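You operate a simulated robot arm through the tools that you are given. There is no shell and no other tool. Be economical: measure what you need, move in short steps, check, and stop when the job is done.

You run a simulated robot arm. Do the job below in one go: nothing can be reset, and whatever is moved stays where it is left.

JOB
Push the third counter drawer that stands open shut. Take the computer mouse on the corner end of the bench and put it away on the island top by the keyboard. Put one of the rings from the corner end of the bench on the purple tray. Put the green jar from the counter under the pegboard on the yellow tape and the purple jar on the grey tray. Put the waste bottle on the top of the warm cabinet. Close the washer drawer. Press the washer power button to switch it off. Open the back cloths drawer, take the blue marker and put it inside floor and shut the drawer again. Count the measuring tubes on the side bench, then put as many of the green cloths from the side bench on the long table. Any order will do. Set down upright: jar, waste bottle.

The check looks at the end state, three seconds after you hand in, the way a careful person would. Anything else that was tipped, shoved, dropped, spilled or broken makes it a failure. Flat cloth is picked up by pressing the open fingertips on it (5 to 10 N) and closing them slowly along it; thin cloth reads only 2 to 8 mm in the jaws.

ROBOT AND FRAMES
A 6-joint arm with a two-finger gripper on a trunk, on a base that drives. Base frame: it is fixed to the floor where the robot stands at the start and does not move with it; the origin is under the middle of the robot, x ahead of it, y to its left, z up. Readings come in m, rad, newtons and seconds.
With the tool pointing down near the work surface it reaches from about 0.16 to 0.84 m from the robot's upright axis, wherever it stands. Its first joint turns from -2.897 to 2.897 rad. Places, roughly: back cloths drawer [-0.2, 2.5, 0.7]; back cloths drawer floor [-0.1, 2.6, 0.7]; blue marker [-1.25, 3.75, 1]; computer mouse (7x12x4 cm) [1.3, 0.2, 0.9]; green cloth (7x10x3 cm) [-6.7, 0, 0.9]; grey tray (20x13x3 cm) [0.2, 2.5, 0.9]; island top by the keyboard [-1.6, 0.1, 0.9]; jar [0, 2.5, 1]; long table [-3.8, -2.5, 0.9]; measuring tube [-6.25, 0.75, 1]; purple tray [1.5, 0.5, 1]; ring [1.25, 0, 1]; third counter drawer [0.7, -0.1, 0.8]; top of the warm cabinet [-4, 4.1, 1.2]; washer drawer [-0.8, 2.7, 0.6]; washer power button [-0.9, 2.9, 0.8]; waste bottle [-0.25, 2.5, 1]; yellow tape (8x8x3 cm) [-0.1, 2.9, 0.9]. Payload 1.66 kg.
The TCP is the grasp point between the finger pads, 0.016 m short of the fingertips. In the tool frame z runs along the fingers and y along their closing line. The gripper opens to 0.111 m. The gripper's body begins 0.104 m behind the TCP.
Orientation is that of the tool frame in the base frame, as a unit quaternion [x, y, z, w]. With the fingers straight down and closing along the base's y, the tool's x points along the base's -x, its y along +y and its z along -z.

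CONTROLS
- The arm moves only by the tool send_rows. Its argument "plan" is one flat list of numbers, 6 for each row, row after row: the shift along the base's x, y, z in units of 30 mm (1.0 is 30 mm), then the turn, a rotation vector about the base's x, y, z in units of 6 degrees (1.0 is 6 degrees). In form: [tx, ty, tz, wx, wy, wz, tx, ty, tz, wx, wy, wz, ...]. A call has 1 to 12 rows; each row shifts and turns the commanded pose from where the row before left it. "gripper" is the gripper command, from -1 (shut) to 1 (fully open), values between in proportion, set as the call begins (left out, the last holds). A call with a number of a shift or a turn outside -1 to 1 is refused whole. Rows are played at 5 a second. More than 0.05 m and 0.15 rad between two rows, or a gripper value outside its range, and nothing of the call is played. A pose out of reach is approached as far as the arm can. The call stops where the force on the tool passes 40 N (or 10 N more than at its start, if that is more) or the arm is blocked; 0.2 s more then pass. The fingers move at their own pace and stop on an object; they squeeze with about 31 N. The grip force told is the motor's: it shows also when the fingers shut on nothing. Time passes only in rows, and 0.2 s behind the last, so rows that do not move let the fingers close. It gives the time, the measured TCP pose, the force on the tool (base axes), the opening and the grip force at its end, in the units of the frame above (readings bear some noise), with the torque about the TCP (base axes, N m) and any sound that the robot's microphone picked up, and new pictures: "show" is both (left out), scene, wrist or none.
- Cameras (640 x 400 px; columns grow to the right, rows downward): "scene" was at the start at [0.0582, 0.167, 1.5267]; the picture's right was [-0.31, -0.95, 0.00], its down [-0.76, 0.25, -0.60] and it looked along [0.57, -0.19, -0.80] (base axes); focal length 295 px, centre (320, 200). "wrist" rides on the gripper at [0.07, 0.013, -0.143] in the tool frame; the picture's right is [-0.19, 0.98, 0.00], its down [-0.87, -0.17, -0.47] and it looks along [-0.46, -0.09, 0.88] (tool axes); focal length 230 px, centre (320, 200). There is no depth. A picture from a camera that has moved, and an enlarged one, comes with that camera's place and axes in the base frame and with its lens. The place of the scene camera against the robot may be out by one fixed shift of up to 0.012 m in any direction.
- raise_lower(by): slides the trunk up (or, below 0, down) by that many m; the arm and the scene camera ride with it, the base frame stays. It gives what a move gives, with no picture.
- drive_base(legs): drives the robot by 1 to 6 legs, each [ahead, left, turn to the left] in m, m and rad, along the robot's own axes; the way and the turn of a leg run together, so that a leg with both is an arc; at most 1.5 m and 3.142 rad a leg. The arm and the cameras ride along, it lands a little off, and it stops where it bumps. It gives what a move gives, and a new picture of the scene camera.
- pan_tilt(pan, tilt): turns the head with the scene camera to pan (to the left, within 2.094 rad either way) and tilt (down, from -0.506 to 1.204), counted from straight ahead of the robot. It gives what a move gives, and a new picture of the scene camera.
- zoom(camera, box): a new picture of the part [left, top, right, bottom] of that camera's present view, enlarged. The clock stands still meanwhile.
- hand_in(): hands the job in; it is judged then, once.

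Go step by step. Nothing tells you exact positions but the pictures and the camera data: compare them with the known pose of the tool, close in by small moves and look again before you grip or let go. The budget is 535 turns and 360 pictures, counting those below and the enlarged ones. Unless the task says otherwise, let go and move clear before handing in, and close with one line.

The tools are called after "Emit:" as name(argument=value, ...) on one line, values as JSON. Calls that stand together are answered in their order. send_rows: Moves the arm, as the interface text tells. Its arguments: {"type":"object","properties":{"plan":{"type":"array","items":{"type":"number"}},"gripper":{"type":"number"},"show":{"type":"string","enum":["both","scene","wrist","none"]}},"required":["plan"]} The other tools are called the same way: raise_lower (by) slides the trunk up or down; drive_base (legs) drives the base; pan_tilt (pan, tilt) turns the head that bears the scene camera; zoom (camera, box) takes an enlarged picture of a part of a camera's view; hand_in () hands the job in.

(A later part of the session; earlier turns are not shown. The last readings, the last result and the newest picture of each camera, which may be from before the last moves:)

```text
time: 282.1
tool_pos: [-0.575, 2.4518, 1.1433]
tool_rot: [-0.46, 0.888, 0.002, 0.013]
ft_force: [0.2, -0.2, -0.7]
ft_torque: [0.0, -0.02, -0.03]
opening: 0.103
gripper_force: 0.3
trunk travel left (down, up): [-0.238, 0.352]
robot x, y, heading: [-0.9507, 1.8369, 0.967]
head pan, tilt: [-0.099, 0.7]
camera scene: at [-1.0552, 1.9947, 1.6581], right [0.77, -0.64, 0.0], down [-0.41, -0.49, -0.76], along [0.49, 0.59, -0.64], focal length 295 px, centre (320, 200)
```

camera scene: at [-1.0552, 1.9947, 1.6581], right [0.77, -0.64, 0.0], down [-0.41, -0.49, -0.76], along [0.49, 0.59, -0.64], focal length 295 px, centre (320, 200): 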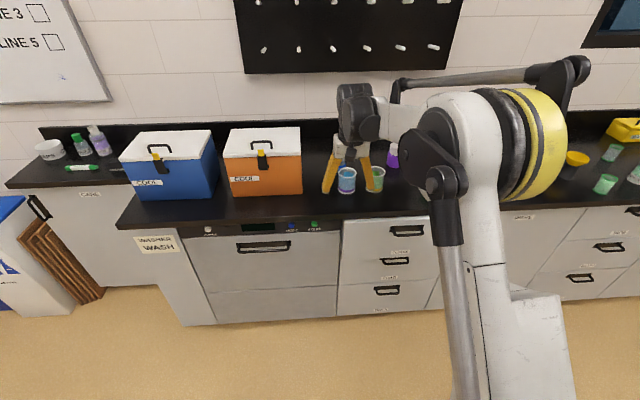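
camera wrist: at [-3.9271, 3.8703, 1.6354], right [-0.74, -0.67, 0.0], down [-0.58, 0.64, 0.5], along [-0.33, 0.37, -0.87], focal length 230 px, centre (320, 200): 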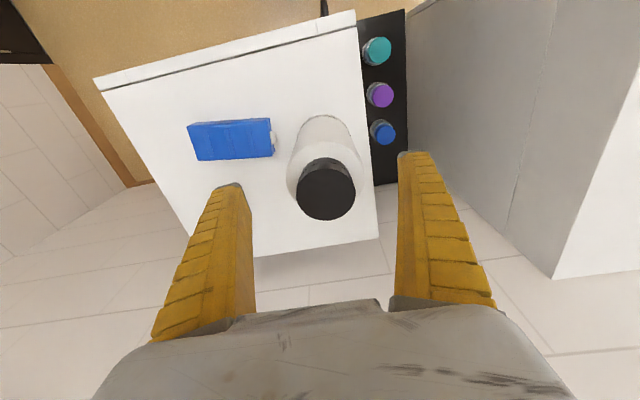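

Emit:
drive_base(legs=[[0.42, -0.22, -0.025]])

Emit:
send_rows(plan=[0, 0, 0, 0, 0, 0], show="wrist")

```text
time: 284.9
tool_pos: [-0.1407, 2.6573, 1.1431]
tool_rot: [-0.452, 0.892, 0.002, 0.013]
ft_force: [1.3, 0.7, 0.3]
ft_torque: [-0.05, 0.04, -0.02]
opening: 0.1029
gripper_force: 0.6
trunk travel left (down, up): [-0.238, 0.352]
robot x, y, heading: [-0.5307, 2.0511, 0.951]
head pan, tilt: [-0.099, 0.7]
camera scene: at [-0.6288, 2.211, 1.6581], right [0.75, -0.66, 0.0], down [-0.42, -0.49, -0.76], along [0.5, 0.58, -0.64], focal length 295 px, centre (320, 200)
```

scene: 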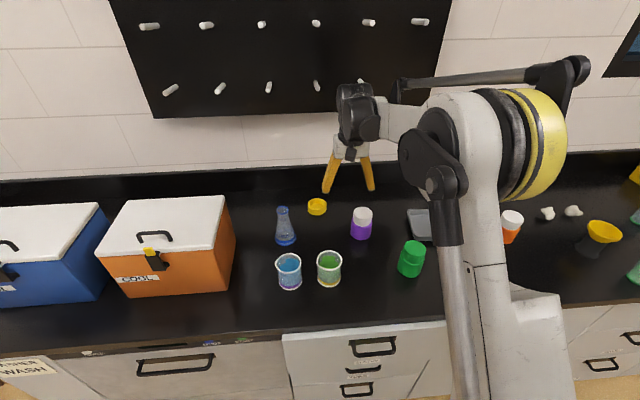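

```text
time: 285.3
tool_pos: [-0.1415, 2.6582, 1.144]
tool_rot: [-0.453, 0.892, 0.002, 0.012]
ft_force: [0.1, 0.0, -1.1]
ft_torque: [0.01, -0.01, -0.04]
opening: 0.103
gripper_force: 0.5
trunk travel left (down, up): [-0.238, 0.352]
robot x, y, heading: [-0.5294, 2.0516, 0.952]
head pan, tilt: [-0.099, 0.7]
camera wrist: at [-0.1963, 2.6068, 1.2849], right [-0.68, 0.73, 0.0], down [0.64, 0.59, 0.49], along [0.37, 0.33, -0.87], focal length 230 px, centre (320, 200)
```

wrist: 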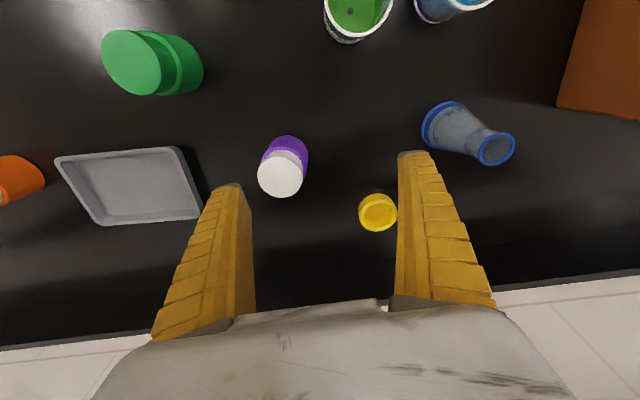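

Emit:
drive_base(legs=[[0.05, 0, 0]])

Emit:
send_rows(plan=[0.12, -0.97, 0, 0, 0, 0, 0.12, -0.97, 0, 0, 0, 0, 0.12, -0.97, 0, 0, 0, 0, 0.12, -0.97, 0, 0, 0, 0, 0.12, -0.97, 0, 0, 0, 0, 0.12, -0.97, 0, 0.809, -0.588, 0, 0.12, -0.97, 0, 0.809, -0.588, 0, 0.12, -0.97, 0, 0.809, -0.588, 0, 0.12, -0.97, 0, 0.809, -0.588, 0], show="both", gripper=1)

```text
time: 286.2
tool_pos: [-0.1125, 2.6982, 1.1429]
tool_rot: [-0.452, 0.892, 0.002, 0.013]
ft_force: [1.0, 0.8, -1.4]
ft_torque: [-0.06, 0.0, 0.0]
opening: 0.103
gripper_force: 0.5
trunk travel left (down, up): [-0.238, 0.352]
robot x, y, heading: [-0.4978, 2.0926, 0.954]
head pan, tilt: [-0.099, 0.7]
camera scene: at [-0.6008, 2.2512, 1.658], right [0.75, -0.66, 0.0], down [-0.42, -0.49, -0.76], along [0.5, 0.58, -0.65], focal length 295 px, centre (320, 200)
```

scene: 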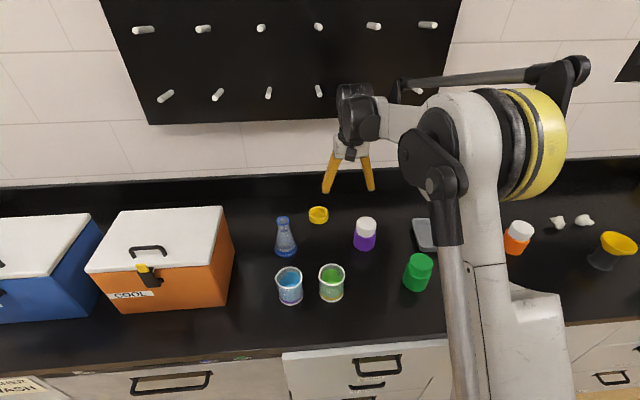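

```text
time: 288.2
tool_pos: [-0.0811, 2.4362, 1.1446]
tool_rot: [-0.44, 0.87, 0.096, 0.2]
ft_force: [-0.2, 1.0, 0.8]
ft_torque: [0.04, 0.01, 0.02]
opening: 0.1111
gripper_force: 0.1
trunk travel left (down, up): [-0.238, 0.352]
robot x, y, heading: [-0.4997, 2.0903, 0.955]
head pan, tilt: [-0.099, 0.7]
camera scene: at [-0.6021, 2.2489, 1.6582], right [0.75, -0.66, 0.0], down [-0.42, -0.49, -0.77], along [0.5, 0.58, -0.64], focal length 295 px, centre (320, 200)
camera wrist: at [-0.1672, 2.3432, 1.2429], right [-0.69, 0.72, 0.07], down [0.47, 0.37, 0.8], along [0.55, 0.59, -0.59], focal length 230 px, centre (320, 200)
```

scene: 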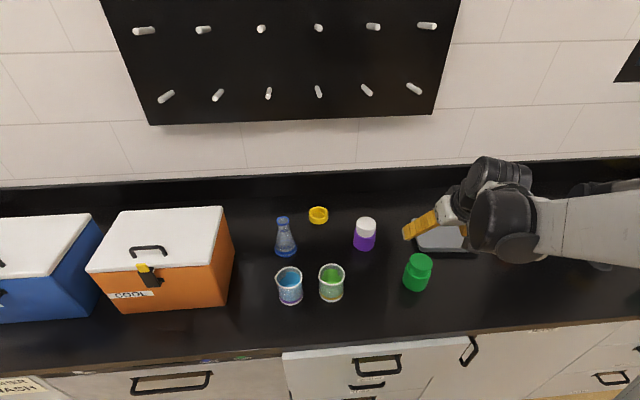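
wrist: 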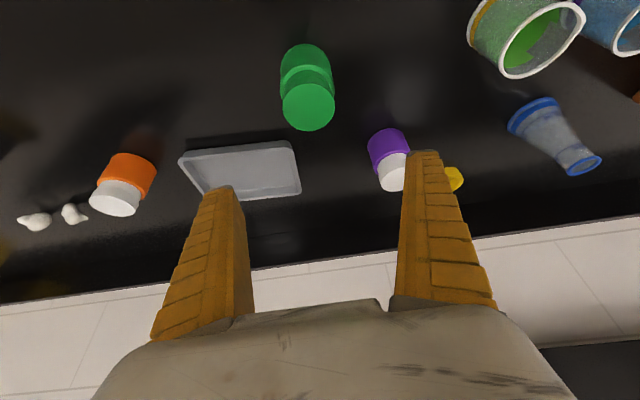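

Emit:
send_rows(plan=[0.35, 0.27, -1, 0, 0, 0, 0.35, 0.27, -1, 0, 0, 0, 0, 0, -1, 0, 0, 0, 0, 0, -1, 0, 0, 0], show="wrist")

```text
time: 289.2
tool_pos: [-0.0563, 2.4549, 1.0241]
tool_rot: [-0.441, 0.87, 0.096, 0.198]
ft_force: [0.6, -0.2, -1.0]
ft_torque: [-0.03, -0.05, 0.01]
opening: 0.1111
gripper_force: 0.0
trunk travel left (down, up): [-0.238, 0.352]
robot x, y, heading: [-0.4966, 2.0883, 0.954]
head pan, tilt: [-0.099, 0.7]
camera wrist: at [-0.1414, 2.3615, 1.1227], right [-0.69, 0.72, 0.07], down [0.47, 0.37, 0.8], along [0.55, 0.59, -0.6], focal length 230 px, centre (320, 200)
```

wrist: 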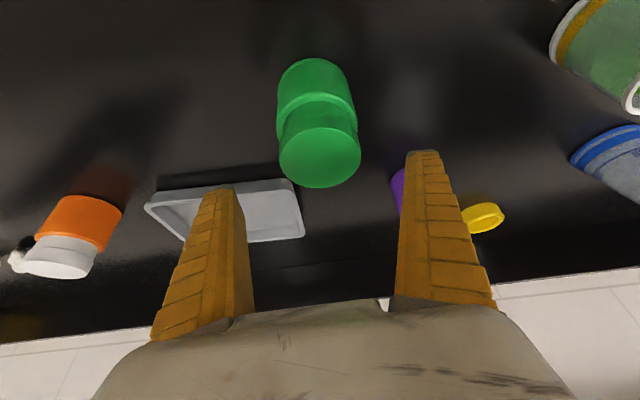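

Emit:
send_rows(plan=[-0.05, -0.05, -1, 0, 0, 0, 0, 0, -1, 0, 0, 0, 0, 0, -0.6, 0, 0, 0, 0, 0, 0, 0, 0, 0], show="wrist")

```text
time: 290.2
tool_pos: [-0.0585, 2.4546, 0.9469]
tool_rot: [-0.441, 0.87, 0.097, 0.198]
ft_force: [0.3, 0.4, -0.5]
ft_torque: [-0.01, 0.01, 0.02]
opening: 0.1111
gripper_force: 0.0
out of reach, approached as far as the arm can: row 3
trunk travel left (down, up): [-0.238, 0.352]
robot x, y, heading: [-0.4999, 2.0915, 0.952]
head pan, tilt: [-0.099, 0.7]
camera wrist: at [-0.1431, 2.3616, 1.0473], right [-0.69, 0.72, 0.07], down [0.47, 0.37, 0.8], along [0.55, 0.59, -0.6], focal length 230 px, centre (320, 200)
```

wrist: 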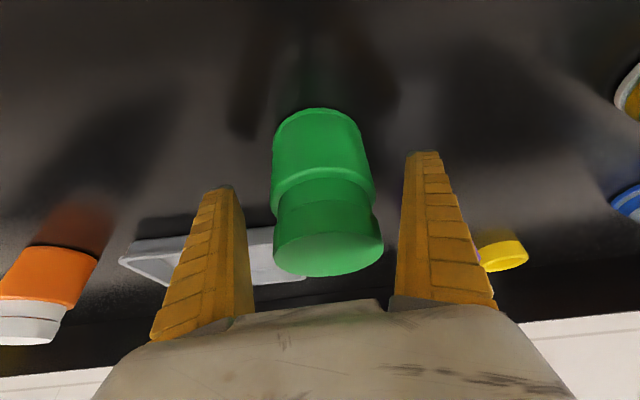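

Emit:
send_rows(plan=[0, 0, 0, 0, 0, 0, 0, 0, 0, 0, 0, 0, 0, 0, 0, 0, 0, 0], gripper=-1, show="none")

Emit:
send_rows(plan=[0, 0, 0.5, 0, 0, 0, 0, 0, 1, 0, 0, 0, 0, 0, 1, 0, 0, 0, 0, 0, 1, 0, 0, 0, 0, 0, 1, 0, 0, 0, 0, 0, 1, 0, 0, 0], show="wrist")

```text
time: 291.1
tool_pos: [-0.0583, 2.4546, 0.9493]
tool_rot: [-0.44, 0.871, 0.095, 0.198]
ft_force: [-0.2, -1.0, 1.6]
ft_torque: [-0.06, 0.02, -0.02]
opening: 0.0663
gripper_force: 30.7
trunk travel left (down, up): [-0.238, 0.352]
robot x, y, heading: [-0.4983, 2.0933, 0.956]
head pan, tilt: [-0.099, 0.7]
```

```text
time: 292.4
tool_pos: [-0.0575, 2.4536, 1.117]
tool_rot: [-0.44, 0.87, 0.096, 0.199]
ft_force: [-0.5, -0.2, -0.3]
ft_torque: [0.0, 0.02, 0.0]
opening: 0.066
gripper_force: 31.0
trunk travel left (down, up): [-0.238, 0.352]
robot x, y, heading: [-0.4991, 2.093, 0.953]
head pan, tilt: [-0.099, 0.7]
camera wrist: at [-0.1431, 2.3609, 1.2153], right [-0.69, 0.72, 0.07], down [0.47, 0.37, 0.8], along [0.55, 0.59, -0.6], focal length 230 px, centre (320, 200)
```

wrist: 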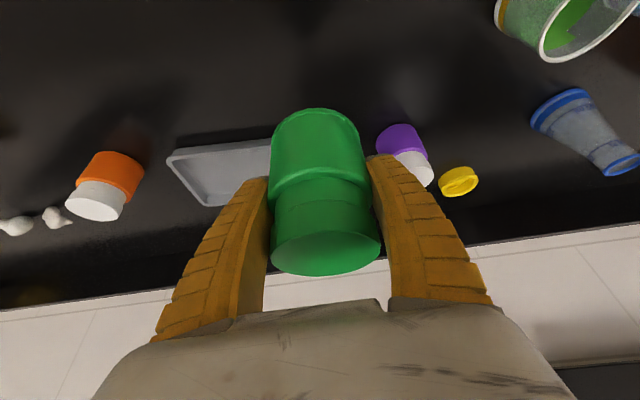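

Emit:
send_rows(plan=[-0.1, 0.98, 0, 0, 0, 0, -0.1, 0.98, 0, 0, 0, 0, -0.1, 0.98, 0, 0, 0, 0, -0.1, 0.98, 0, 0, 0, 0, -0.1, 0.98, 0, 0, 0, 0, -0.1, 0.98, 0, 0, 0, 0, -0.1, 0.98, 0, 0, 0, 0, -0.1, 0.98, 0, 0, 0, 0, -0.1, 0.98, 0, 0, 0, 0, -0.1, 0.98, 0, 0, 0, 0, -0.1, 0.98, 0, 0, 0, 0, -0.1, 0.98, 0, 0, 0, 0], show="both")

```text
time: 295.1
tool_pos: [-0.0947, 2.8076, 1.1166]
tool_rot: [-0.441, 0.87, 0.095, 0.198]
ft_force: [-0.1, -0.1, -1.0]
ft_torque: [-0.02, -0.01, -0.01]
opening: 0.0663
gripper_force: 30.3
trunk travel left (down, up): [-0.238, 0.352]
robot x, y, heading: [-0.5008, 2.0919, 0.95]
head pan, tilt: [-0.099, 0.7]
camera scene: at [-0.6016, 2.2508, 1.658], right [0.75, -0.66, 0.0], down [-0.42, -0.49, -0.76], along [0.5, 0.58, -0.64], focal length 295 px, centre (320, 200)
camera wrist: at [-0.18, 2.7154, 1.2151], right [-0.69, 0.72, 0.07], down [0.47, 0.37, 0.8], along [0.55, 0.59, -0.6], focal length 230 px, centre (320, 200)
```

scene: 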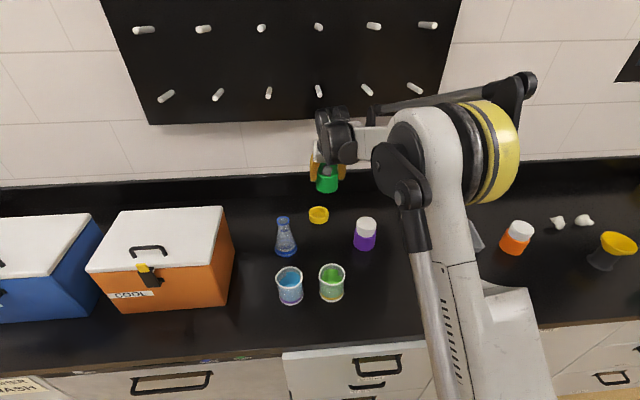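
wrist: 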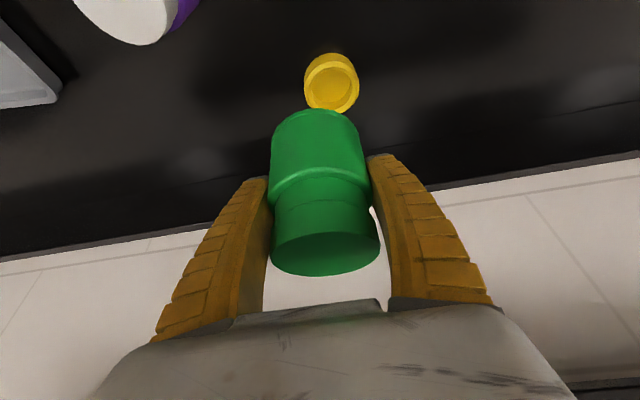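

Emit:
send_rows(plan=[-0.05, 0.6, 0, 0, 0, 0, -0.05, 0.55, 0, 0, 0, 0, 0, 0, -1, 0, 0, 0, 0, 0, -1, 0, 0, 0, 0, 0, -1, 0, 0, 0], show="both")

```text
time: 296.2
tool_pos: [-0.0996, 2.8414, 1.0246]
tool_rot: [-0.44, 0.87, 0.096, 0.198]
ft_force: [0.7, -0.1, -0.8]
ft_torque: [-0.02, 0.01, 0.03]
opening: 0.066
gripper_force: 31.2
trunk travel left (down, up): [-0.238, 0.352]
robot x, y, heading: [-0.5009, 2.0917, 0.953]
head pan, tilt: [-0.099, 0.7]
camera scene: at [-0.6015, 2.2504, 1.6581], right [0.75, -0.66, 0.0], down [-0.42, -0.49, -0.76], along [0.5, 0.58, -0.64], focal length 295 px, centre (320, 200)
camera wrist: at [-0.1846, 2.7487, 1.123], right [-0.69, 0.72, 0.07], down [0.47, 0.37, 0.8], along [0.55, 0.59, -0.6], focal length 230 px, centre (320, 200)
```

scene: 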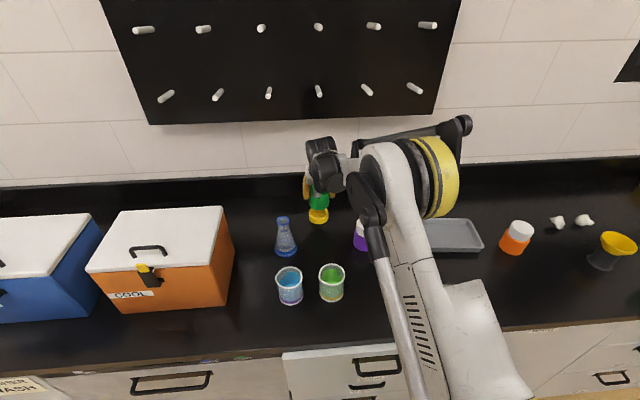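
wrist: 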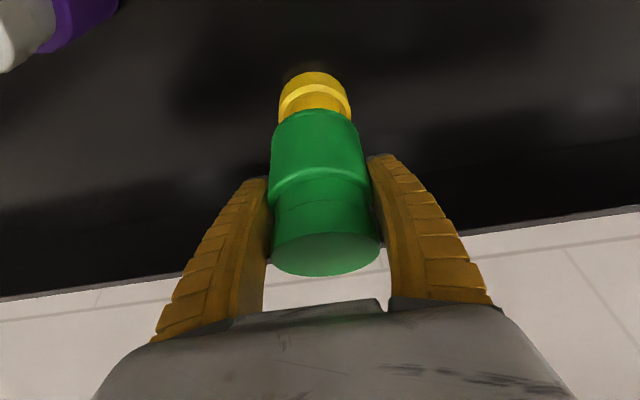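

Emit:
send_rows(plan=[0.13, 0.3, -0.5, 0, 0, 0, 0, 0, -0.5, 0, 0, 0], show="both")

Emit:
zoom(camera="scene", box=[260, 170, 400, 260])

```text
time: 296.9
tool_pos: [-0.0942, 2.8497, 0.9935]
tool_rot: [-0.44, 0.871, 0.096, 0.197]
ft_force: [0.9, -0.5, -1.0]
ft_torque: [-0.03, 0.01, -0.02]
opening: 0.0661
gripper_force: 31.0
trunk travel left (down, up): [-0.238, 0.352]
robot x, y, heading: [-0.4972, 2.0901, 0.953]
head pan, tilt: [-0.099, 0.7]
camera scene: at [-0.6016, 2.25, 1.6581], right [0.75, -0.66, 0.0], down [-0.42, -0.49, -0.76], along [0.5, 0.58, -0.64], focal length 295 px, centre (320, 200)
camera wrist: at [-0.1795, 2.7572, 1.0928], right [-0.69, 0.72, 0.07], down [0.47, 0.37, 0.8], along [0.55, 0.59, -0.6], focal length 230 px, centre (320, 200)
```

scene: 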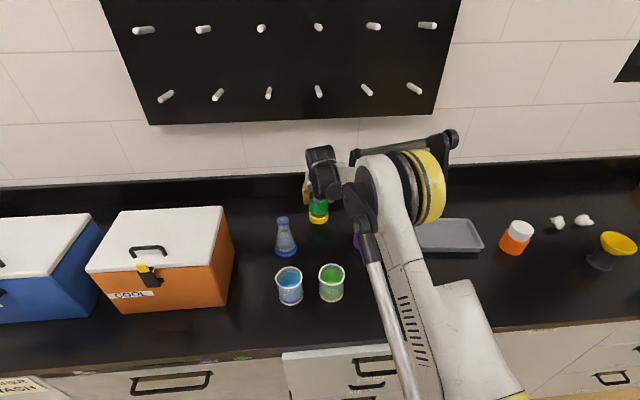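
wrist: 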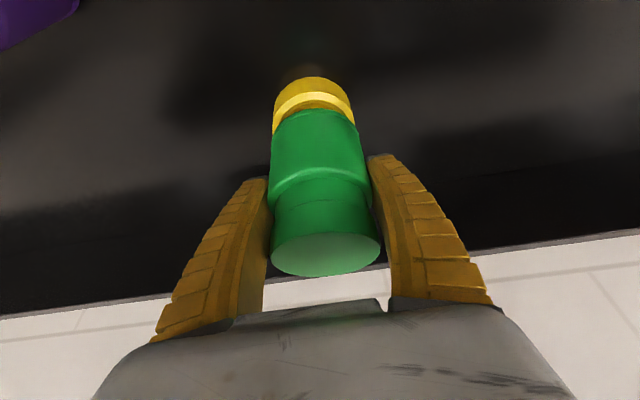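

```text
4.44 times, centred on (330, 215) of scene
camera zoom: at [-0.6016, 2.25, 1.6581], right [0.75, -0.66, 0.0], down [-0.42, -0.49, -0.76], along [0.5, 0.58, -0.64], focal length 1312 px, centre (276, 133)
```

zoom: 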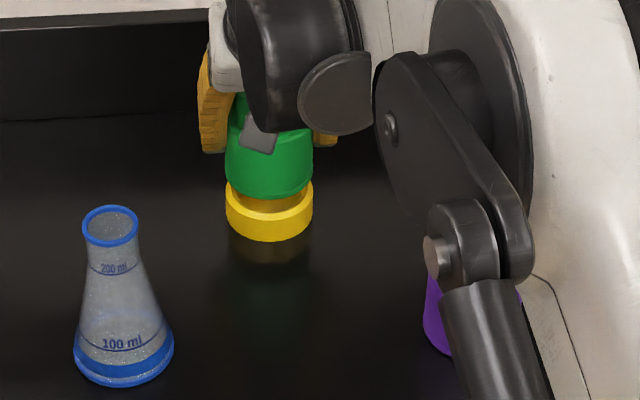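

Emit:
send_rows(plan=[0, 0, -0.3, 0, 0, 0, 0, 0, -0.15, 0, 0, 0], show="none")

```text
time: 297.4
tool_pos: [-0.0941, 2.8491, 0.9819]
tool_rot: [-0.44, 0.871, 0.095, 0.198]
ft_force: [0.9, 0.5, -0.7]
ft_torque: [0.02, 0.02, 0.02]
opening: 0.0666
gripper_force: 31.5
trunk travel left (down, up): [-0.238, 0.352]
robot x, y, heading: [-0.4965, 2.0937, 0.953]
head pan, tilt: [-0.099, 0.7]
```

Emit:
send_rows(plan=[0, 0, -0.12, 0, 0, 0, 0, 0, 0, 0, 0, 0], show="none")

Emit:
zoom(camera="scene", box=[260, 170, 400, 260])

```text
time: 298.1
tool_pos: [-0.093, 2.8495, 0.979]
tool_rot: [-0.44, 0.87, 0.095, 0.199]
ft_force: [-0.1, 0.3, -0.7]
ft_torque: [-0.01, -0.01, -0.01]
opening: 0.0664
gripper_force: 31.0
trunk travel left (down, up): [-0.238, 0.352]
robot x, y, heading: [-0.499, 2.0899, 0.958]
head pan, tilt: [-0.099, 0.7]
```

```text
4.44 times, centred on (330, 215) of scene
camera zoom: at [-0.6017, 2.2499, 1.6581], right [0.75, -0.66, 0.0], down [-0.42, -0.49, -0.76], along [0.5, 0.58, -0.64], focal length 1312 px, centre (276, 133)
```

zoom: 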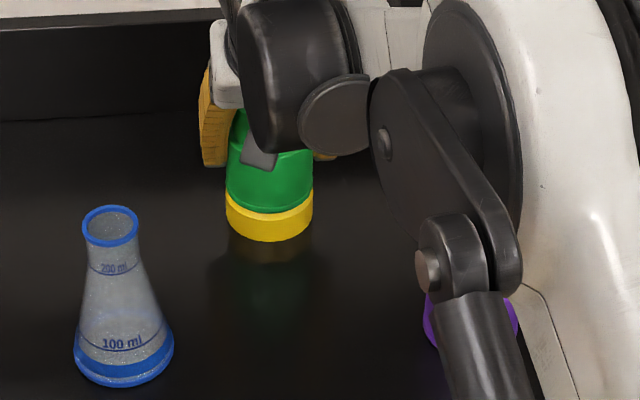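

Emit:
send_rows(plan=[0, 0, -0.1, 0, 0, 0, 0, 0, 0, 0, 0, 0], show="none")

Emit:
send_rows(plan=[0, 0, -0.08, 0, 0, 0, 0, 0, 0, 0, 0, 0], show="none")

```text
time: 298.6
tool_pos: [-0.0935, 2.8503, 0.9752]
tool_rot: [-0.441, 0.87, 0.096, 0.198]
ft_force: [-0.4, -0.1, -0.5]
ft_torque: [-0.01, 0.01, 0.02]
opening: 0.0664
gripper_force: 31.3
trunk travel left (down, up): [-0.238, 0.352]
robot x, y, heading: [-0.5004, 2.0934, 0.957]
head pan, tilt: [-0.099, 0.7]
```

```text
time: 299.2
tool_pos: [-0.0928, 2.849, 0.9726]
tool_rot: [-0.44, 0.871, 0.096, 0.198]
ft_force: [0.4, -0.8, -0.7]
ft_torque: [0.01, 0.01, -0.01]
opening: 0.0661
gripper_force: 31.3
trunk travel left (down, up): [-0.238, 0.352]
robot x, y, heading: [-0.5019, 2.0941, 0.953]
head pan, tilt: [-0.099, 0.7]
```

Emit:
send_rows(plan=[0, 0, -0.1, 0, 0, 0, 0, 0, 0, 0, 0, 0], show="wrist")

Emit:
zoom(camera="scene", box=[260, 170, 400, 260])

```text
time: 299.9
tool_pos: [-0.0934, 2.849, 0.9703]
tool_rot: [-0.44, 0.87, 0.096, 0.2]
ft_force: [3.8, 7.9, 23.8]
ft_torque: [-0.05, -0.09, 0.07]
opening: 0.067
gripper_force: 31.7
trunk travel left (down, up): [-0.238, 0.352]
robot x, y, heading: [-0.5006, 2.0925, 0.954]
head pan, tilt: [-0.099, 0.7]
camera wrist: at [-0.1787, 2.7563, 1.0701], right [-0.69, 0.72, 0.07], down [0.47, 0.37, 0.8], along [0.55, 0.59, -0.59], focal length 230 px, centre (320, 200)
```

wrist: 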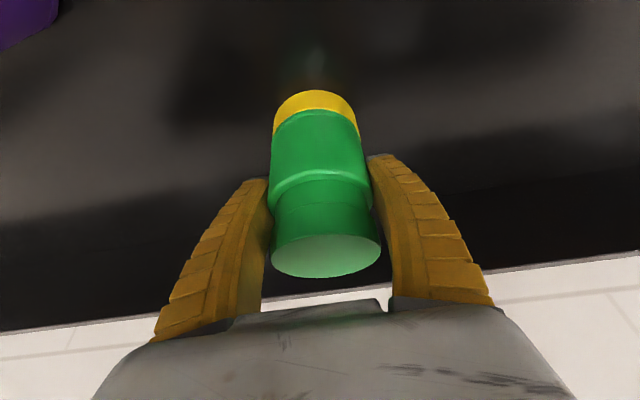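

```text
4.44 times, centred on (330, 215) of scene
camera zoom: at [-0.6026, 2.2481, 1.6585], right [0.75, -0.66, 0.0], down [-0.42, -0.48, -0.77], along [0.5, 0.58, -0.64], focal length 1312 px, centre (276, 133)
```

zoom: 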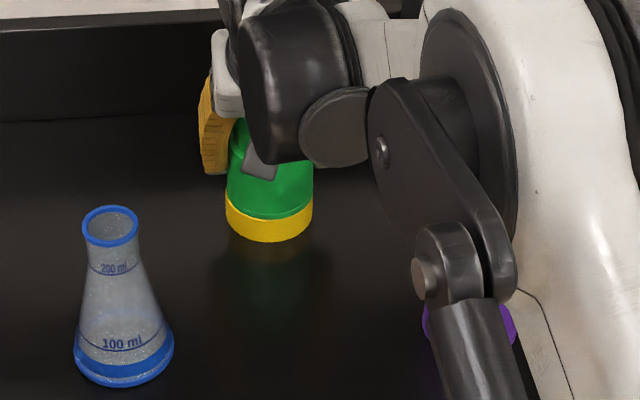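

Emit:
send_rows(plan=[0, 0, 0.06, 0, 0, 0, 0, 0, 0, 0, 0, 0], show="none")

Emit:
send_rows(plan=[0, 0, 0, 0, 0, 0, 0, 0, 0, 0, 0, 0, 0, 0, 0.5, 0, 0, 0, 0, 0, 1, 0, 0, 0, 0, 0, 1, 0, 0, 0, 0, 0, 1, 0, 0, 0, 0, 0, 1, 0, 0, 0], gripper=0.7, show="both")

```text
time: 300.4
tool_pos: [-0.0945, 2.8491, 0.9714]
tool_rot: [-0.441, 0.87, 0.096, 0.198]
ft_force: [0.0, -1.0, 8.8]
ft_torque: [-0.2, 0.05, 0.01]
opening: 0.0665
gripper_force: 30.9
trunk travel left (down, up): [-0.238, 0.352]
robot x, y, heading: [-0.5005, 2.0937, 0.954]
head pan, tilt: [-0.099, 0.7]
```

```text
time: 302.1
tool_pos: [-0.0943, 2.8502, 1.1059]
tool_rot: [-0.44, 0.871, 0.095, 0.198]
ft_force: [0.1, 1.4, 0.7]
ft_torque: [0.0, -0.03, -0.01]
opening: 0.0952
gripper_force: 0.8
trunk travel left (down, up): [-0.238, 0.352]
robot x, y, heading: [-0.4998, 2.09, 0.959]
head pan, tilt: [-0.099, 0.7]
camera scene: at [-0.6018, 2.2495, 1.6582], right [0.75, -0.66, 0.0], down [-0.42, -0.49, -0.77], along [0.5, 0.58, -0.64], focal length 295 px, centre (320, 200)
camera wrist: at [-0.1788, 2.7569, 1.2052], right [-0.69, 0.72, 0.07], down [0.47, 0.37, 0.8], along [0.55, 0.59, -0.6], focal length 230 px, centre (320, 200)
```

scene: 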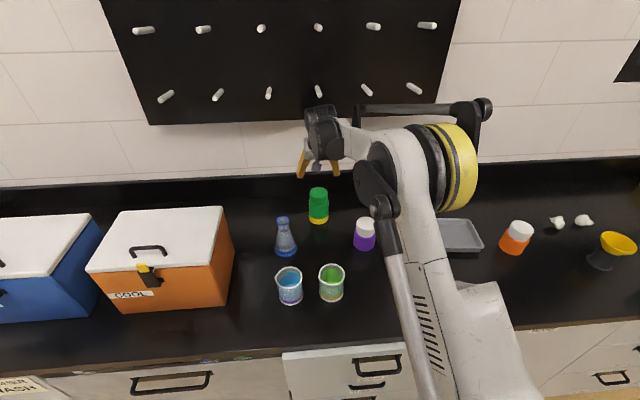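
wrist: 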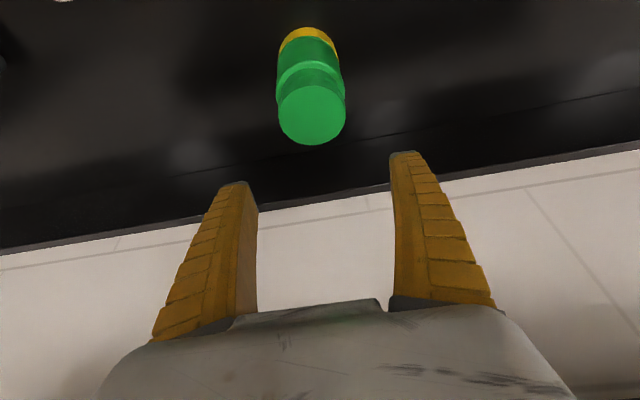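

Emit:
send_rows(plan=[0.17, -0.92, 0, 0, 0, 0, 0.17, -0.92, 0, 0, 0, 0, 0.17, -0.92, 0, 0, 0, 0, 0.17, -0.92, 0, 0, 0, 0, 0.17, -0.92, 0, 0, 0, 0, 0.17, -0.92, 0, 0, 0, 0, 0.17, -0.92, 0, 0, 0, 0], gripper=1, show="wrist")

```text
time: 303.6
tool_pos: [-0.0616, 2.6575, 1.1059]
tool_rot: [-0.44, 0.871, 0.095, 0.199]
ft_force: [0.0, 0.4, 0.0]
ft_torque: [-0.04, -0.03, -0.02]
opening: 0.1111
gripper_force: 0.0
trunk travel left (down, up): [-0.238, 0.352]
robot x, y, heading: [-0.4987, 2.0908, 0.954]
head pan, tilt: [-0.099, 0.7]
camera wrist: at [-0.1454, 2.5647, 1.2041], right [-0.69, 0.72, 0.07], down [0.47, 0.37, 0.8], along [0.55, 0.59, -0.6], focal length 230 px, centre (320, 200)
```

wrist: 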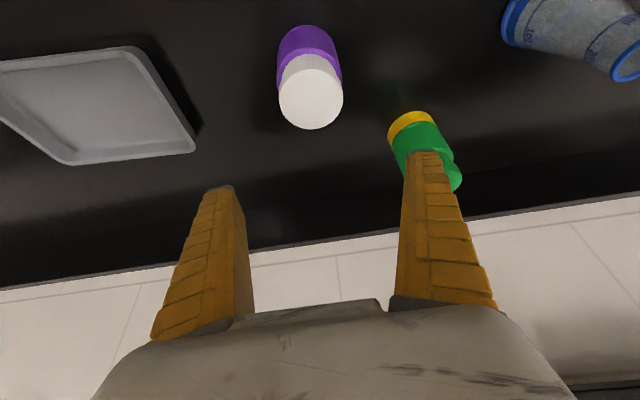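

Emit:
send_rows(plan=[-0.13, -0.2, -1, 0, 0, 0, 0, 0, -1, 0, 0, 0, 0, 0, -1, 0, 0, 0, 0, 0, -0.6, 0, 0, 0], show="wrist")

```text
time: 304.6
tool_pos: [-0.0631, 2.6505, 0.9991]
tool_rot: [-0.441, 0.87, 0.096, 0.198]
ft_force: [0.0, 0.1, 0.7]
ft_torque: [-0.04, 0.02, 0.0]
opening: 0.1106
gripper_force: 0.1
trunk travel left (down, up): [-0.238, 0.352]
robot x, y, heading: [-0.4959, 2.0896, 0.957]
head pan, tilt: [-0.099, 0.7]
camera wrist: at [-0.1484, 2.5583, 1.0978], right [-0.69, 0.72, 0.07], down [0.47, 0.37, 0.8], along [0.55, 0.59, -0.6], focal length 230 px, centre (320, 200)
```

wrist: 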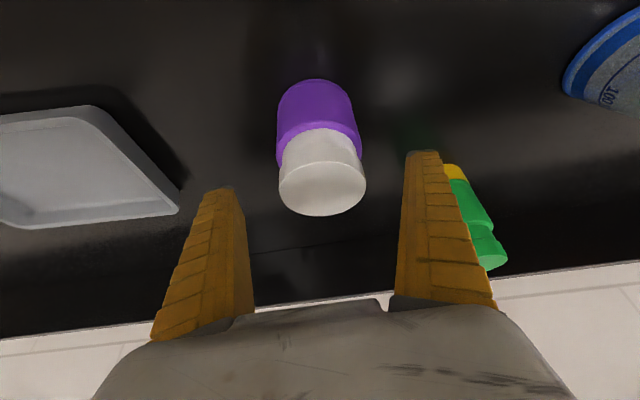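

Emit:
send_rows(plan=[0, 0, -0.9, 0, 0, 0, 0, 0, -0.8, 0, 0, 0, 0, 0, 0, 0, 0, 0], show="none")

Emit:
send_rows(plan=[0, 0, 0, 0, 0, 0, 0, 0, 0, 0, 0, 0, 0, 0, 0, 0, 0, 0], gripper=-1, show="wrist")

```text
time: 305.4
tool_pos: [-0.0625, 2.6508, 0.9478]
tool_rot: [-0.441, 0.87, 0.096, 0.199]
ft_force: [1.1, 1.0, -0.1]
ft_torque: [0.0, 0.0, -0.01]
opening: 0.1109
gripper_force: 0.1
trunk travel left (down, up): [-0.238, 0.352]
robot x, y, heading: [-0.4992, 2.093, 0.954]
head pan, tilt: [-0.099, 0.7]
```

```text
time: 306.2
tool_pos: [-0.0631, 2.65, 0.9487]
tool_rot: [-0.441, 0.871, 0.095, 0.197]
ft_force: [-0.2, -0.2, 0.0]
ft_torque: [0.04, 0.0, -0.06]
opening: 0.0681
gripper_force: 31.0
trunk travel left (down, up): [-0.238, 0.352]
robot x, y, heading: [-0.5008, 2.0948, 0.954]
head pan, tilt: [-0.099, 0.7]
camera wrist: at [-0.1474, 2.5577, 1.047], right [-0.69, 0.72, 0.07], down [0.47, 0.37, 0.8], along [0.55, 0.59, -0.6], focal length 230 px, centre (320, 200)
```

wrist: 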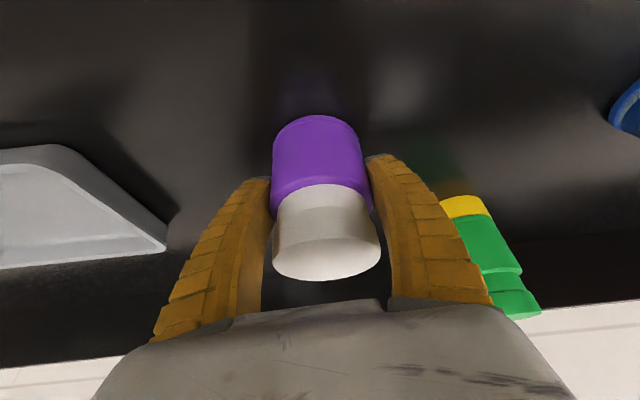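

Emit:
send_rows(plan=[0, 0, 0.6, 0, 0, 0, 0, 0, 1, 0, 0, 0, 0, 0, 1, 0, 0, 0, 0, 0, 0.9, 0, 0, 0, 0.95, -0.66, 0, 0, 0, 0, 0.95, -0.66, 0, 0, 0, 0, 0.95, -0.66, 0, 0, 0, 0, 0.95, -0.66, 0, 0, 0, 0, 0.95, -0.66, 0, 0, 0, 0, 0.95, -0.66, 0, 0, 0, 0, 0.95, -0.66, 0, 0, 0, 0], show="both")

```text
time: 308.6
tool_pos: [0.1398, 2.5115, 1.0521]
tool_rot: [-0.441, 0.87, 0.096, 0.198]
ft_force: [0.4, 0.0, -0.8]
ft_torque: [0.01, 0.01, 0.03]
opening: 0.068
gripper_force: 31.2
trunk travel left (down, up): [-0.238, 0.352]
robot x, y, heading: [-0.4988, 2.0944, 0.957]
head pan, tilt: [-0.099, 0.7]
camera scene: at [-0.6009, 2.2494, 1.6582], right [0.75, -0.66, 0.0], down [-0.42, -0.49, -0.76], along [0.5, 0.58, -0.64], focal length 295 px, centre (320, 200)
camera wrist: at [0.0546, 2.4185, 1.1519], right [-0.69, 0.72, 0.07], down [0.47, 0.37, 0.8], along [0.55, 0.59, -0.6], focal length 230 px, centre (320, 200)
```

scene: 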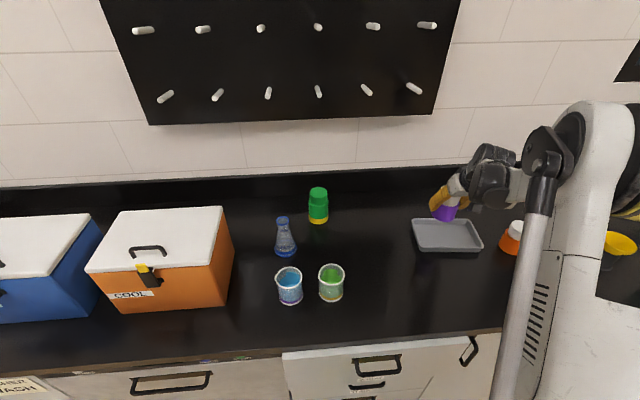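
wrist: 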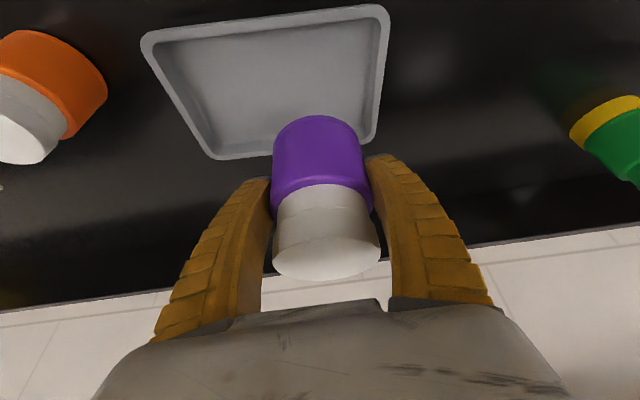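

Emit:
send_rows(plan=[0.73, -0.75, 0, 0, 0, 0, 0, 0, -1, 0, 0, 0, 0, 0, -1, 0, 0, 0], show="both")

```text
time: 309.4
tool_pos: [0.1595, 2.4879, 0.993]
tool_rot: [-0.44, 0.871, 0.096, 0.198]
ft_force: [-0.2, 0.0, -0.4]
ft_torque: [-0.04, -0.02, 0.0]
opening: 0.0683
gripper_force: 31.2
trunk travel left (down, up): [-0.238, 0.352]
robot x, y, heading: [-0.4999, 2.0912, 0.956]
head pan, tilt: [-0.099, 0.7]
camera scene: at [-0.6012, 2.25, 1.6581], right [0.75, -0.66, 0.0], down [-0.42, -0.49, -0.76], along [0.5, 0.58, -0.64], focal length 295 px, centre (320, 200)
camera wrist: at [0.0736, 2.3948, 1.0921], right [-0.69, 0.72, 0.07], down [0.47, 0.37, 0.8], along [0.55, 0.59, -0.6], focal length 230 px, centre (320, 200)
```

scene: 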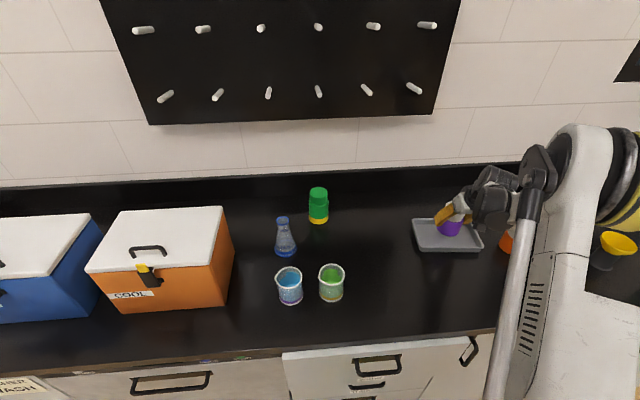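
wrist: 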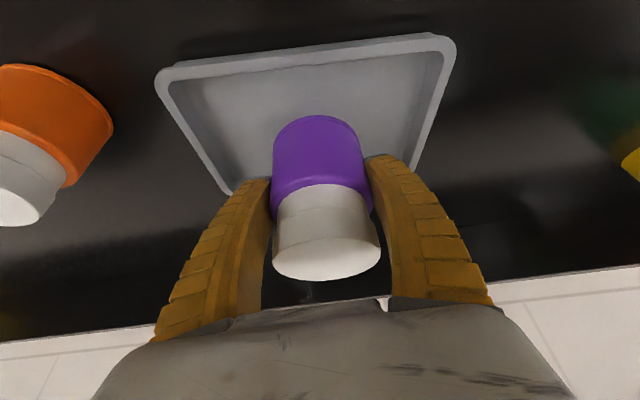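

Emit:
send_rows(plan=[-0.1, -0.1, -0.6, 0, 0, 0, 0, 0, -0.4, 0, 0, 0, 0, 0, -0.15, 0, 0, 0], show="none")

Emit:
send_rows(plan=[0, 0, -0.12, 0, 0, 0, 0, 0, 0, 0, 0, 0], show="none")

```text
time: 310.2
tool_pos: [0.1568, 2.4867, 0.9569]
tool_rot: [-0.441, 0.87, 0.096, 0.198]
ft_force: [0.1, -0.4, -1.7]
ft_torque: [-0.02, 0.02, -0.01]
opening: 0.068
gripper_force: 30.8
trunk travel left (down, up): [-0.238, 0.352]
robot x, y, heading: [-0.4977, 2.0903, 0.951]
head pan, tilt: [-0.099, 0.7]
```

```text
time: 310.9
tool_pos: [0.1556, 2.487, 0.9546]
tool_rot: [-0.44, 0.871, 0.095, 0.199]
ft_force: [-0.2, -0.5, -0.8]
ft_torque: [-0.01, 0.0, -0.02]
opening: 0.0681
gripper_force: 31.2
trunk travel left (down, up): [-0.238, 0.352]
robot x, y, heading: [-0.4962, 2.0943, 0.955]
head pan, tilt: [-0.099, 0.7]
```

Emit:
send_rows(plan=[0, 0, -0.08, 0, 0, 0, 0, 0, 0, 0, 0, 0], show="wrist")

```text
time: 311.4
tool_pos: [0.1563, 2.4873, 0.9526]
tool_rot: [-0.439, 0.871, 0.096, 0.2]
ft_force: [0.5, 1.1, 2.7]
ft_torque: [-0.06, 0.05, 0.0]
opening: 0.0682
gripper_force: 31.2
trunk travel left (down, up): [-0.238, 0.352]
robot x, y, heading: [-0.4997, 2.0931, 0.956]
head pan, tilt: [-0.099, 0.7]
camera wrist: at [0.0716, 2.3946, 1.0514], right [-0.69, 0.72, 0.07], down [0.47, 0.37, 0.8], along [0.55, 0.59, -0.6], focal length 230 px, centre (320, 200)
```

wrist: 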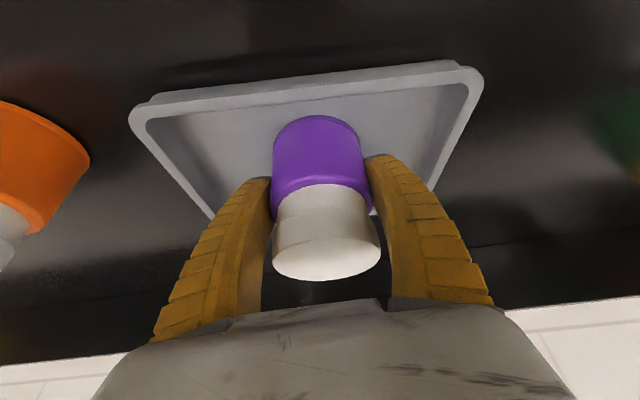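

Touching the tray floor. I'll release and lift.

Emit:
send_rows(plan=[0, 0, 0, 0, 0, 0, 0, 0, 0, 0, 0, 0, 0, 0, 0.5, 0, 0, 0, 0, 0, 1, 0, 0, 0, 0, 0, 1, 0, 0, 0, 0, 0, 1, 0, 0, 0, 0, 0, 1, 0, 0, 0, 0, 0, 1, 0, 0, 0], gripper=0.6, show="both")

```text
time: 313.2
tool_pos: [0.1563, 2.4864, 1.1174]
tool_rot: [-0.44, 0.87, 0.095, 0.199]
ft_force: [0.0, 1.3, 0.5]
ft_torque: [0.0, 0.0, -0.02]
opening: 0.0897
gripper_force: 1.3
trunk travel left (down, up): [-0.238, 0.352]
robot x, y, heading: [-0.4982, 2.0885, 0.955]
head pan, tilt: [-0.099, 0.7]
camera scene: at [-0.6022, 2.2496, 1.6582], right [0.75, -0.66, 0.0], down [-0.42, -0.49, -0.77], along [0.5, 0.58, -0.64], focal length 295 px, centre (320, 200)
camera wrist: at [0.071, 2.3942, 1.218], right [-0.69, 0.72, 0.07], down [0.47, 0.37, 0.8], along [0.55, 0.59, -0.6], focal length 230 px, centre (320, 200)
```

scene: 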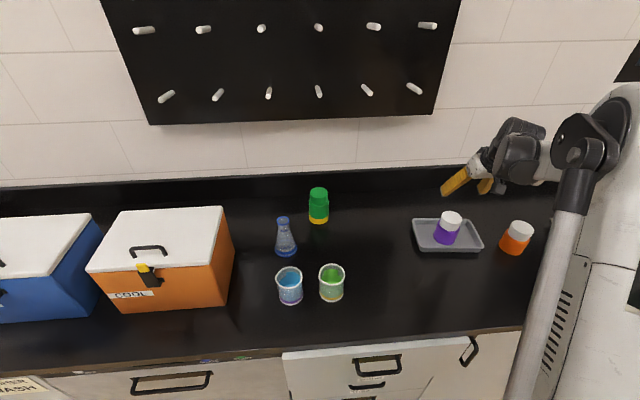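
wrist: 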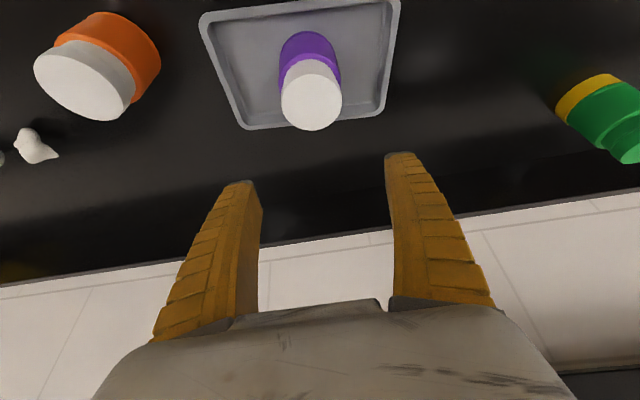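

Emit:
drive_base(legs=[[-0.65, 0, 0]])

Emit:
send_rows(plan=[-0.4, 0.3, 0, 0.809, -0.588, 0, -0.4, 0.3, 0, 0.809, -0.588, 0, -0.4, 0.3, 0, 0.809, -0.588, 0, -0.4, 0.3, 0, 0, 0, 0, -0.4, 0.3, 0, 0, 0, 0, -0.4, 0.3, 0, 0, 0, 0, -0.4, 0.3, 0, 0, 0, 0, -0.4, 0.3, 0, 0, 0, 0, -0.4, 0.3, 0, 0, 0, 0, -0.4, 0.3, 0, 0, 0, 0], gripper=-1, show="none")

Emit:
raise_lower(by=-0.2)

Emit:
send_rows(plan=[0, 0, -0.6, 0, 0, 0, 0, 0, -0.6, 0, 0, 0, 0, 0, -0.6, 0, 0, 0, 0, 0, -0.6, 0, 0, 0], show="both")

```text
time: 316.9
tool_pos: [-0.2283, 1.9428, 1.1179]
tool_rot: [-0.44, 0.87, 0.096, 0.199]
ft_force: [0.0, -0.1, -0.3]
ft_torque: [0.03, -0.01, 0.03]
opening: 0.0896
gripper_force: 0.5
trunk travel left (down, up): [-0.238, 0.352]
robot x, y, heading: [-0.884, 1.5471, 0.952]
head pan, tilt: [-0.099, 0.7]
camera scene: at [-0.9867, 1.7084, 1.6582], right [0.75, -0.66, 0.0], down [-0.42, -0.48, -0.77], along [0.5, 0.58, -0.64], focal length 295 px, centre (320, 200)
```

scene: 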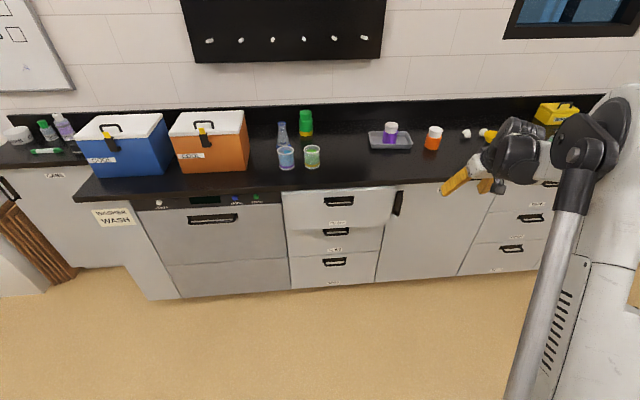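

```text
time: 319.1
tool_pos: [-0.3474, 2.0346, 1.1193]
tool_rot: [-0.418, 0.83, 0.165, 0.332]
ft_force: [0.8, -0.3, -0.3]
ft_torque: [0.02, 0.03, 0.0]
opening: 0.0
gripper_force: 29.2
trunk travel left (down, up): [-0.238, 0.352]
robot x, y, heading: [-0.887, 1.5486, 0.951]
head pan, tilt: [-0.099, 0.7]
```

```text
time: 321.3
tool_pos: [-0.3477, 2.0338, 0.9194]
tool_rot: [-0.418, 0.83, 0.164, 0.332]
ft_force: [0.1, -0.1, -0.2]
ft_torque: [0.02, -0.01, 0.01]
opening: 0.0001
gripper_force: 28.3
trunk travel left (down, up): [-0.038, 0.552]
robot x, y, heading: [-0.8823, 1.5515, 0.95]
head pan, tilt: [-0.099, 0.7]
```

```text
time: 322.3
tool_pos: [-0.347, 2.0336, 0.8442]
tool_rot: [-0.418, 0.83, 0.164, 0.331]
ft_force: [0.0, 0.4, 0.7]
ft_torque: [0.03, 0.0, -0.03]
opening: 0.0
gripper_force: 28.2
trunk travel left (down, up): [-0.038, 0.552]
robot x, y, heading: [-0.8847, 1.5494, 0.956]
head pan, tilt: [-0.099, 0.7]
camera scene: at [-0.9863, 1.7089, 1.4581], right [0.75, -0.66, 0.0], down [-0.42, -0.48, -0.76], along [0.5, 0.58, -0.64], focal length 295 px, centre (320, 200)
camera wrist: at [-0.447, 1.9219, 0.9008], right [-0.71, 0.7, 0.13], down [0.31, 0.15, 0.94], along [0.64, 0.7, -0.32], focal length 230 px, centre (320, 200)
```

scene: 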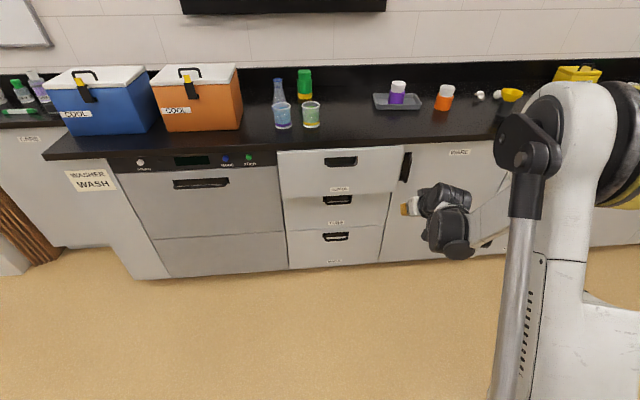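
wrist: 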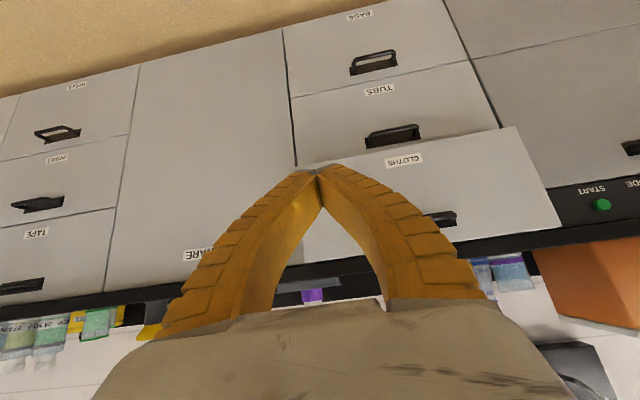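

Emit:
drive_base(legs=[[0.24, 0.05, 0]])

Emit:
send_rows(plan=[0, 0, -0.5, 0, 0, 0, 0, 0, -0.5, 0, 0, 0], show="wrist")

```text
time: 324.1
tool_pos: [-0.2485, 2.2556, 0.8448]
tool_rot: [-0.418, 0.83, 0.164, 0.331]
ft_force: [0.4, 0.4, 0.3]
ft_torque: [-0.01, 0.0, 0.0]
opening: 0.0002
gripper_force: 28.4
trunk travel left (down, up): [-0.038, 0.552]
robot x, y, heading: [-0.7844, 1.7744, 0.956]
head pan, tilt: [-0.099, 0.7]
camera scene: at [-0.8872, 1.9316, 1.4581], right [0.75, -0.66, 0.0], down [-0.42, -0.48, -0.76], along [0.5, 0.58, -0.64], focal length 295 px, centre (320, 200)
```

scene: 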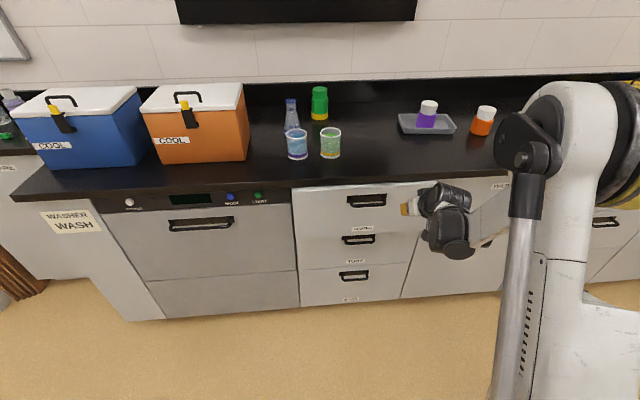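

```text
time: 324.7
tool_pos: [-0.2495, 2.2562, 0.817]
tool_rot: [-0.418, 0.83, 0.164, 0.332]
ft_force: [-0.1, -0.4, 0.8]
ft_torque: [0.01, 0.02, 0.0]
opening: 0.0
gripper_force: 28.5
trunk travel left (down, up): [-0.038, 0.552]
robot x, y, heading: [-0.7857, 1.7748, 0.948]
head pan, tilt: [-0.099, 0.7]
camera wrist: at [-0.3493, 2.1451, 0.8722], right [-0.71, 0.7, 0.13], down [0.31, 0.15, 0.94], along [0.64, 0.7, -0.32], focal length 230 px, centre (320, 200)
```

wrist: 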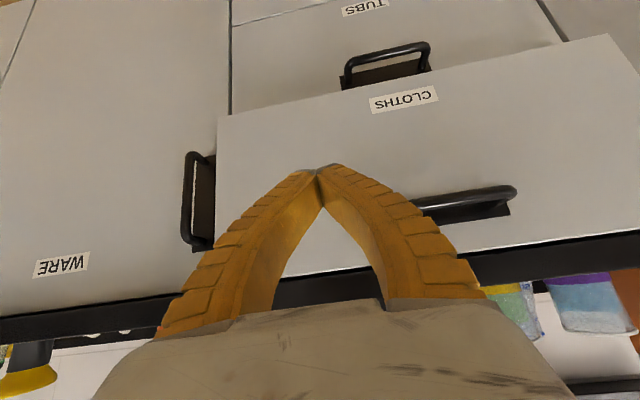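

Emit:
send_rows(plan=[0.588, 0.809, -0.1, 0, 0, 0, 0.588, 0.809, 0, 0, 0, 0, 0.588, 0.809, 0, 0, 0, 0, 0.588, 0.809, 0, 0, 0, 0, 0.588, 0.809, 0, 0, 0, 0, 0.588, 0.809, 0, 0, 0, 0], show="wrist")

```text
time: 325.8
tool_pos: [-0.1754, 2.3556, 0.8106]
tool_rot: [-0.42, 0.832, 0.161, 0.326]
ft_force: [-13.3, -14.4, 9.1]
ft_torque: [0.14, -0.12, 0.03]
opening: 0.0057
gripper_force: 28.5
trunk travel left (down, up): [-0.038, 0.552]
robot x, y, heading: [-0.7861, 1.7739, 0.953]
head pan, tilt: [-0.099, 0.7]
stopped in row 5: the force on the tool passed its limit at 78 N (the readings are from after the stop); the commanded pose is now the measured one
camera wrist: at [-0.2751, 2.2442, 0.8691], right [-0.71, 0.7, 0.12], down [0.32, 0.16, 0.93], along [0.63, 0.7, -0.33], focal length 230 px, centre (320, 200)
```

wrist: 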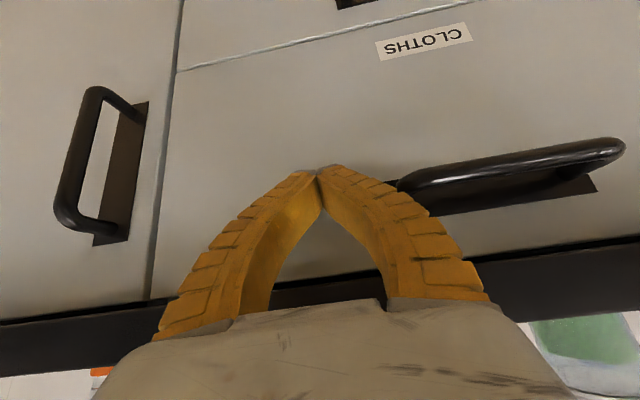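

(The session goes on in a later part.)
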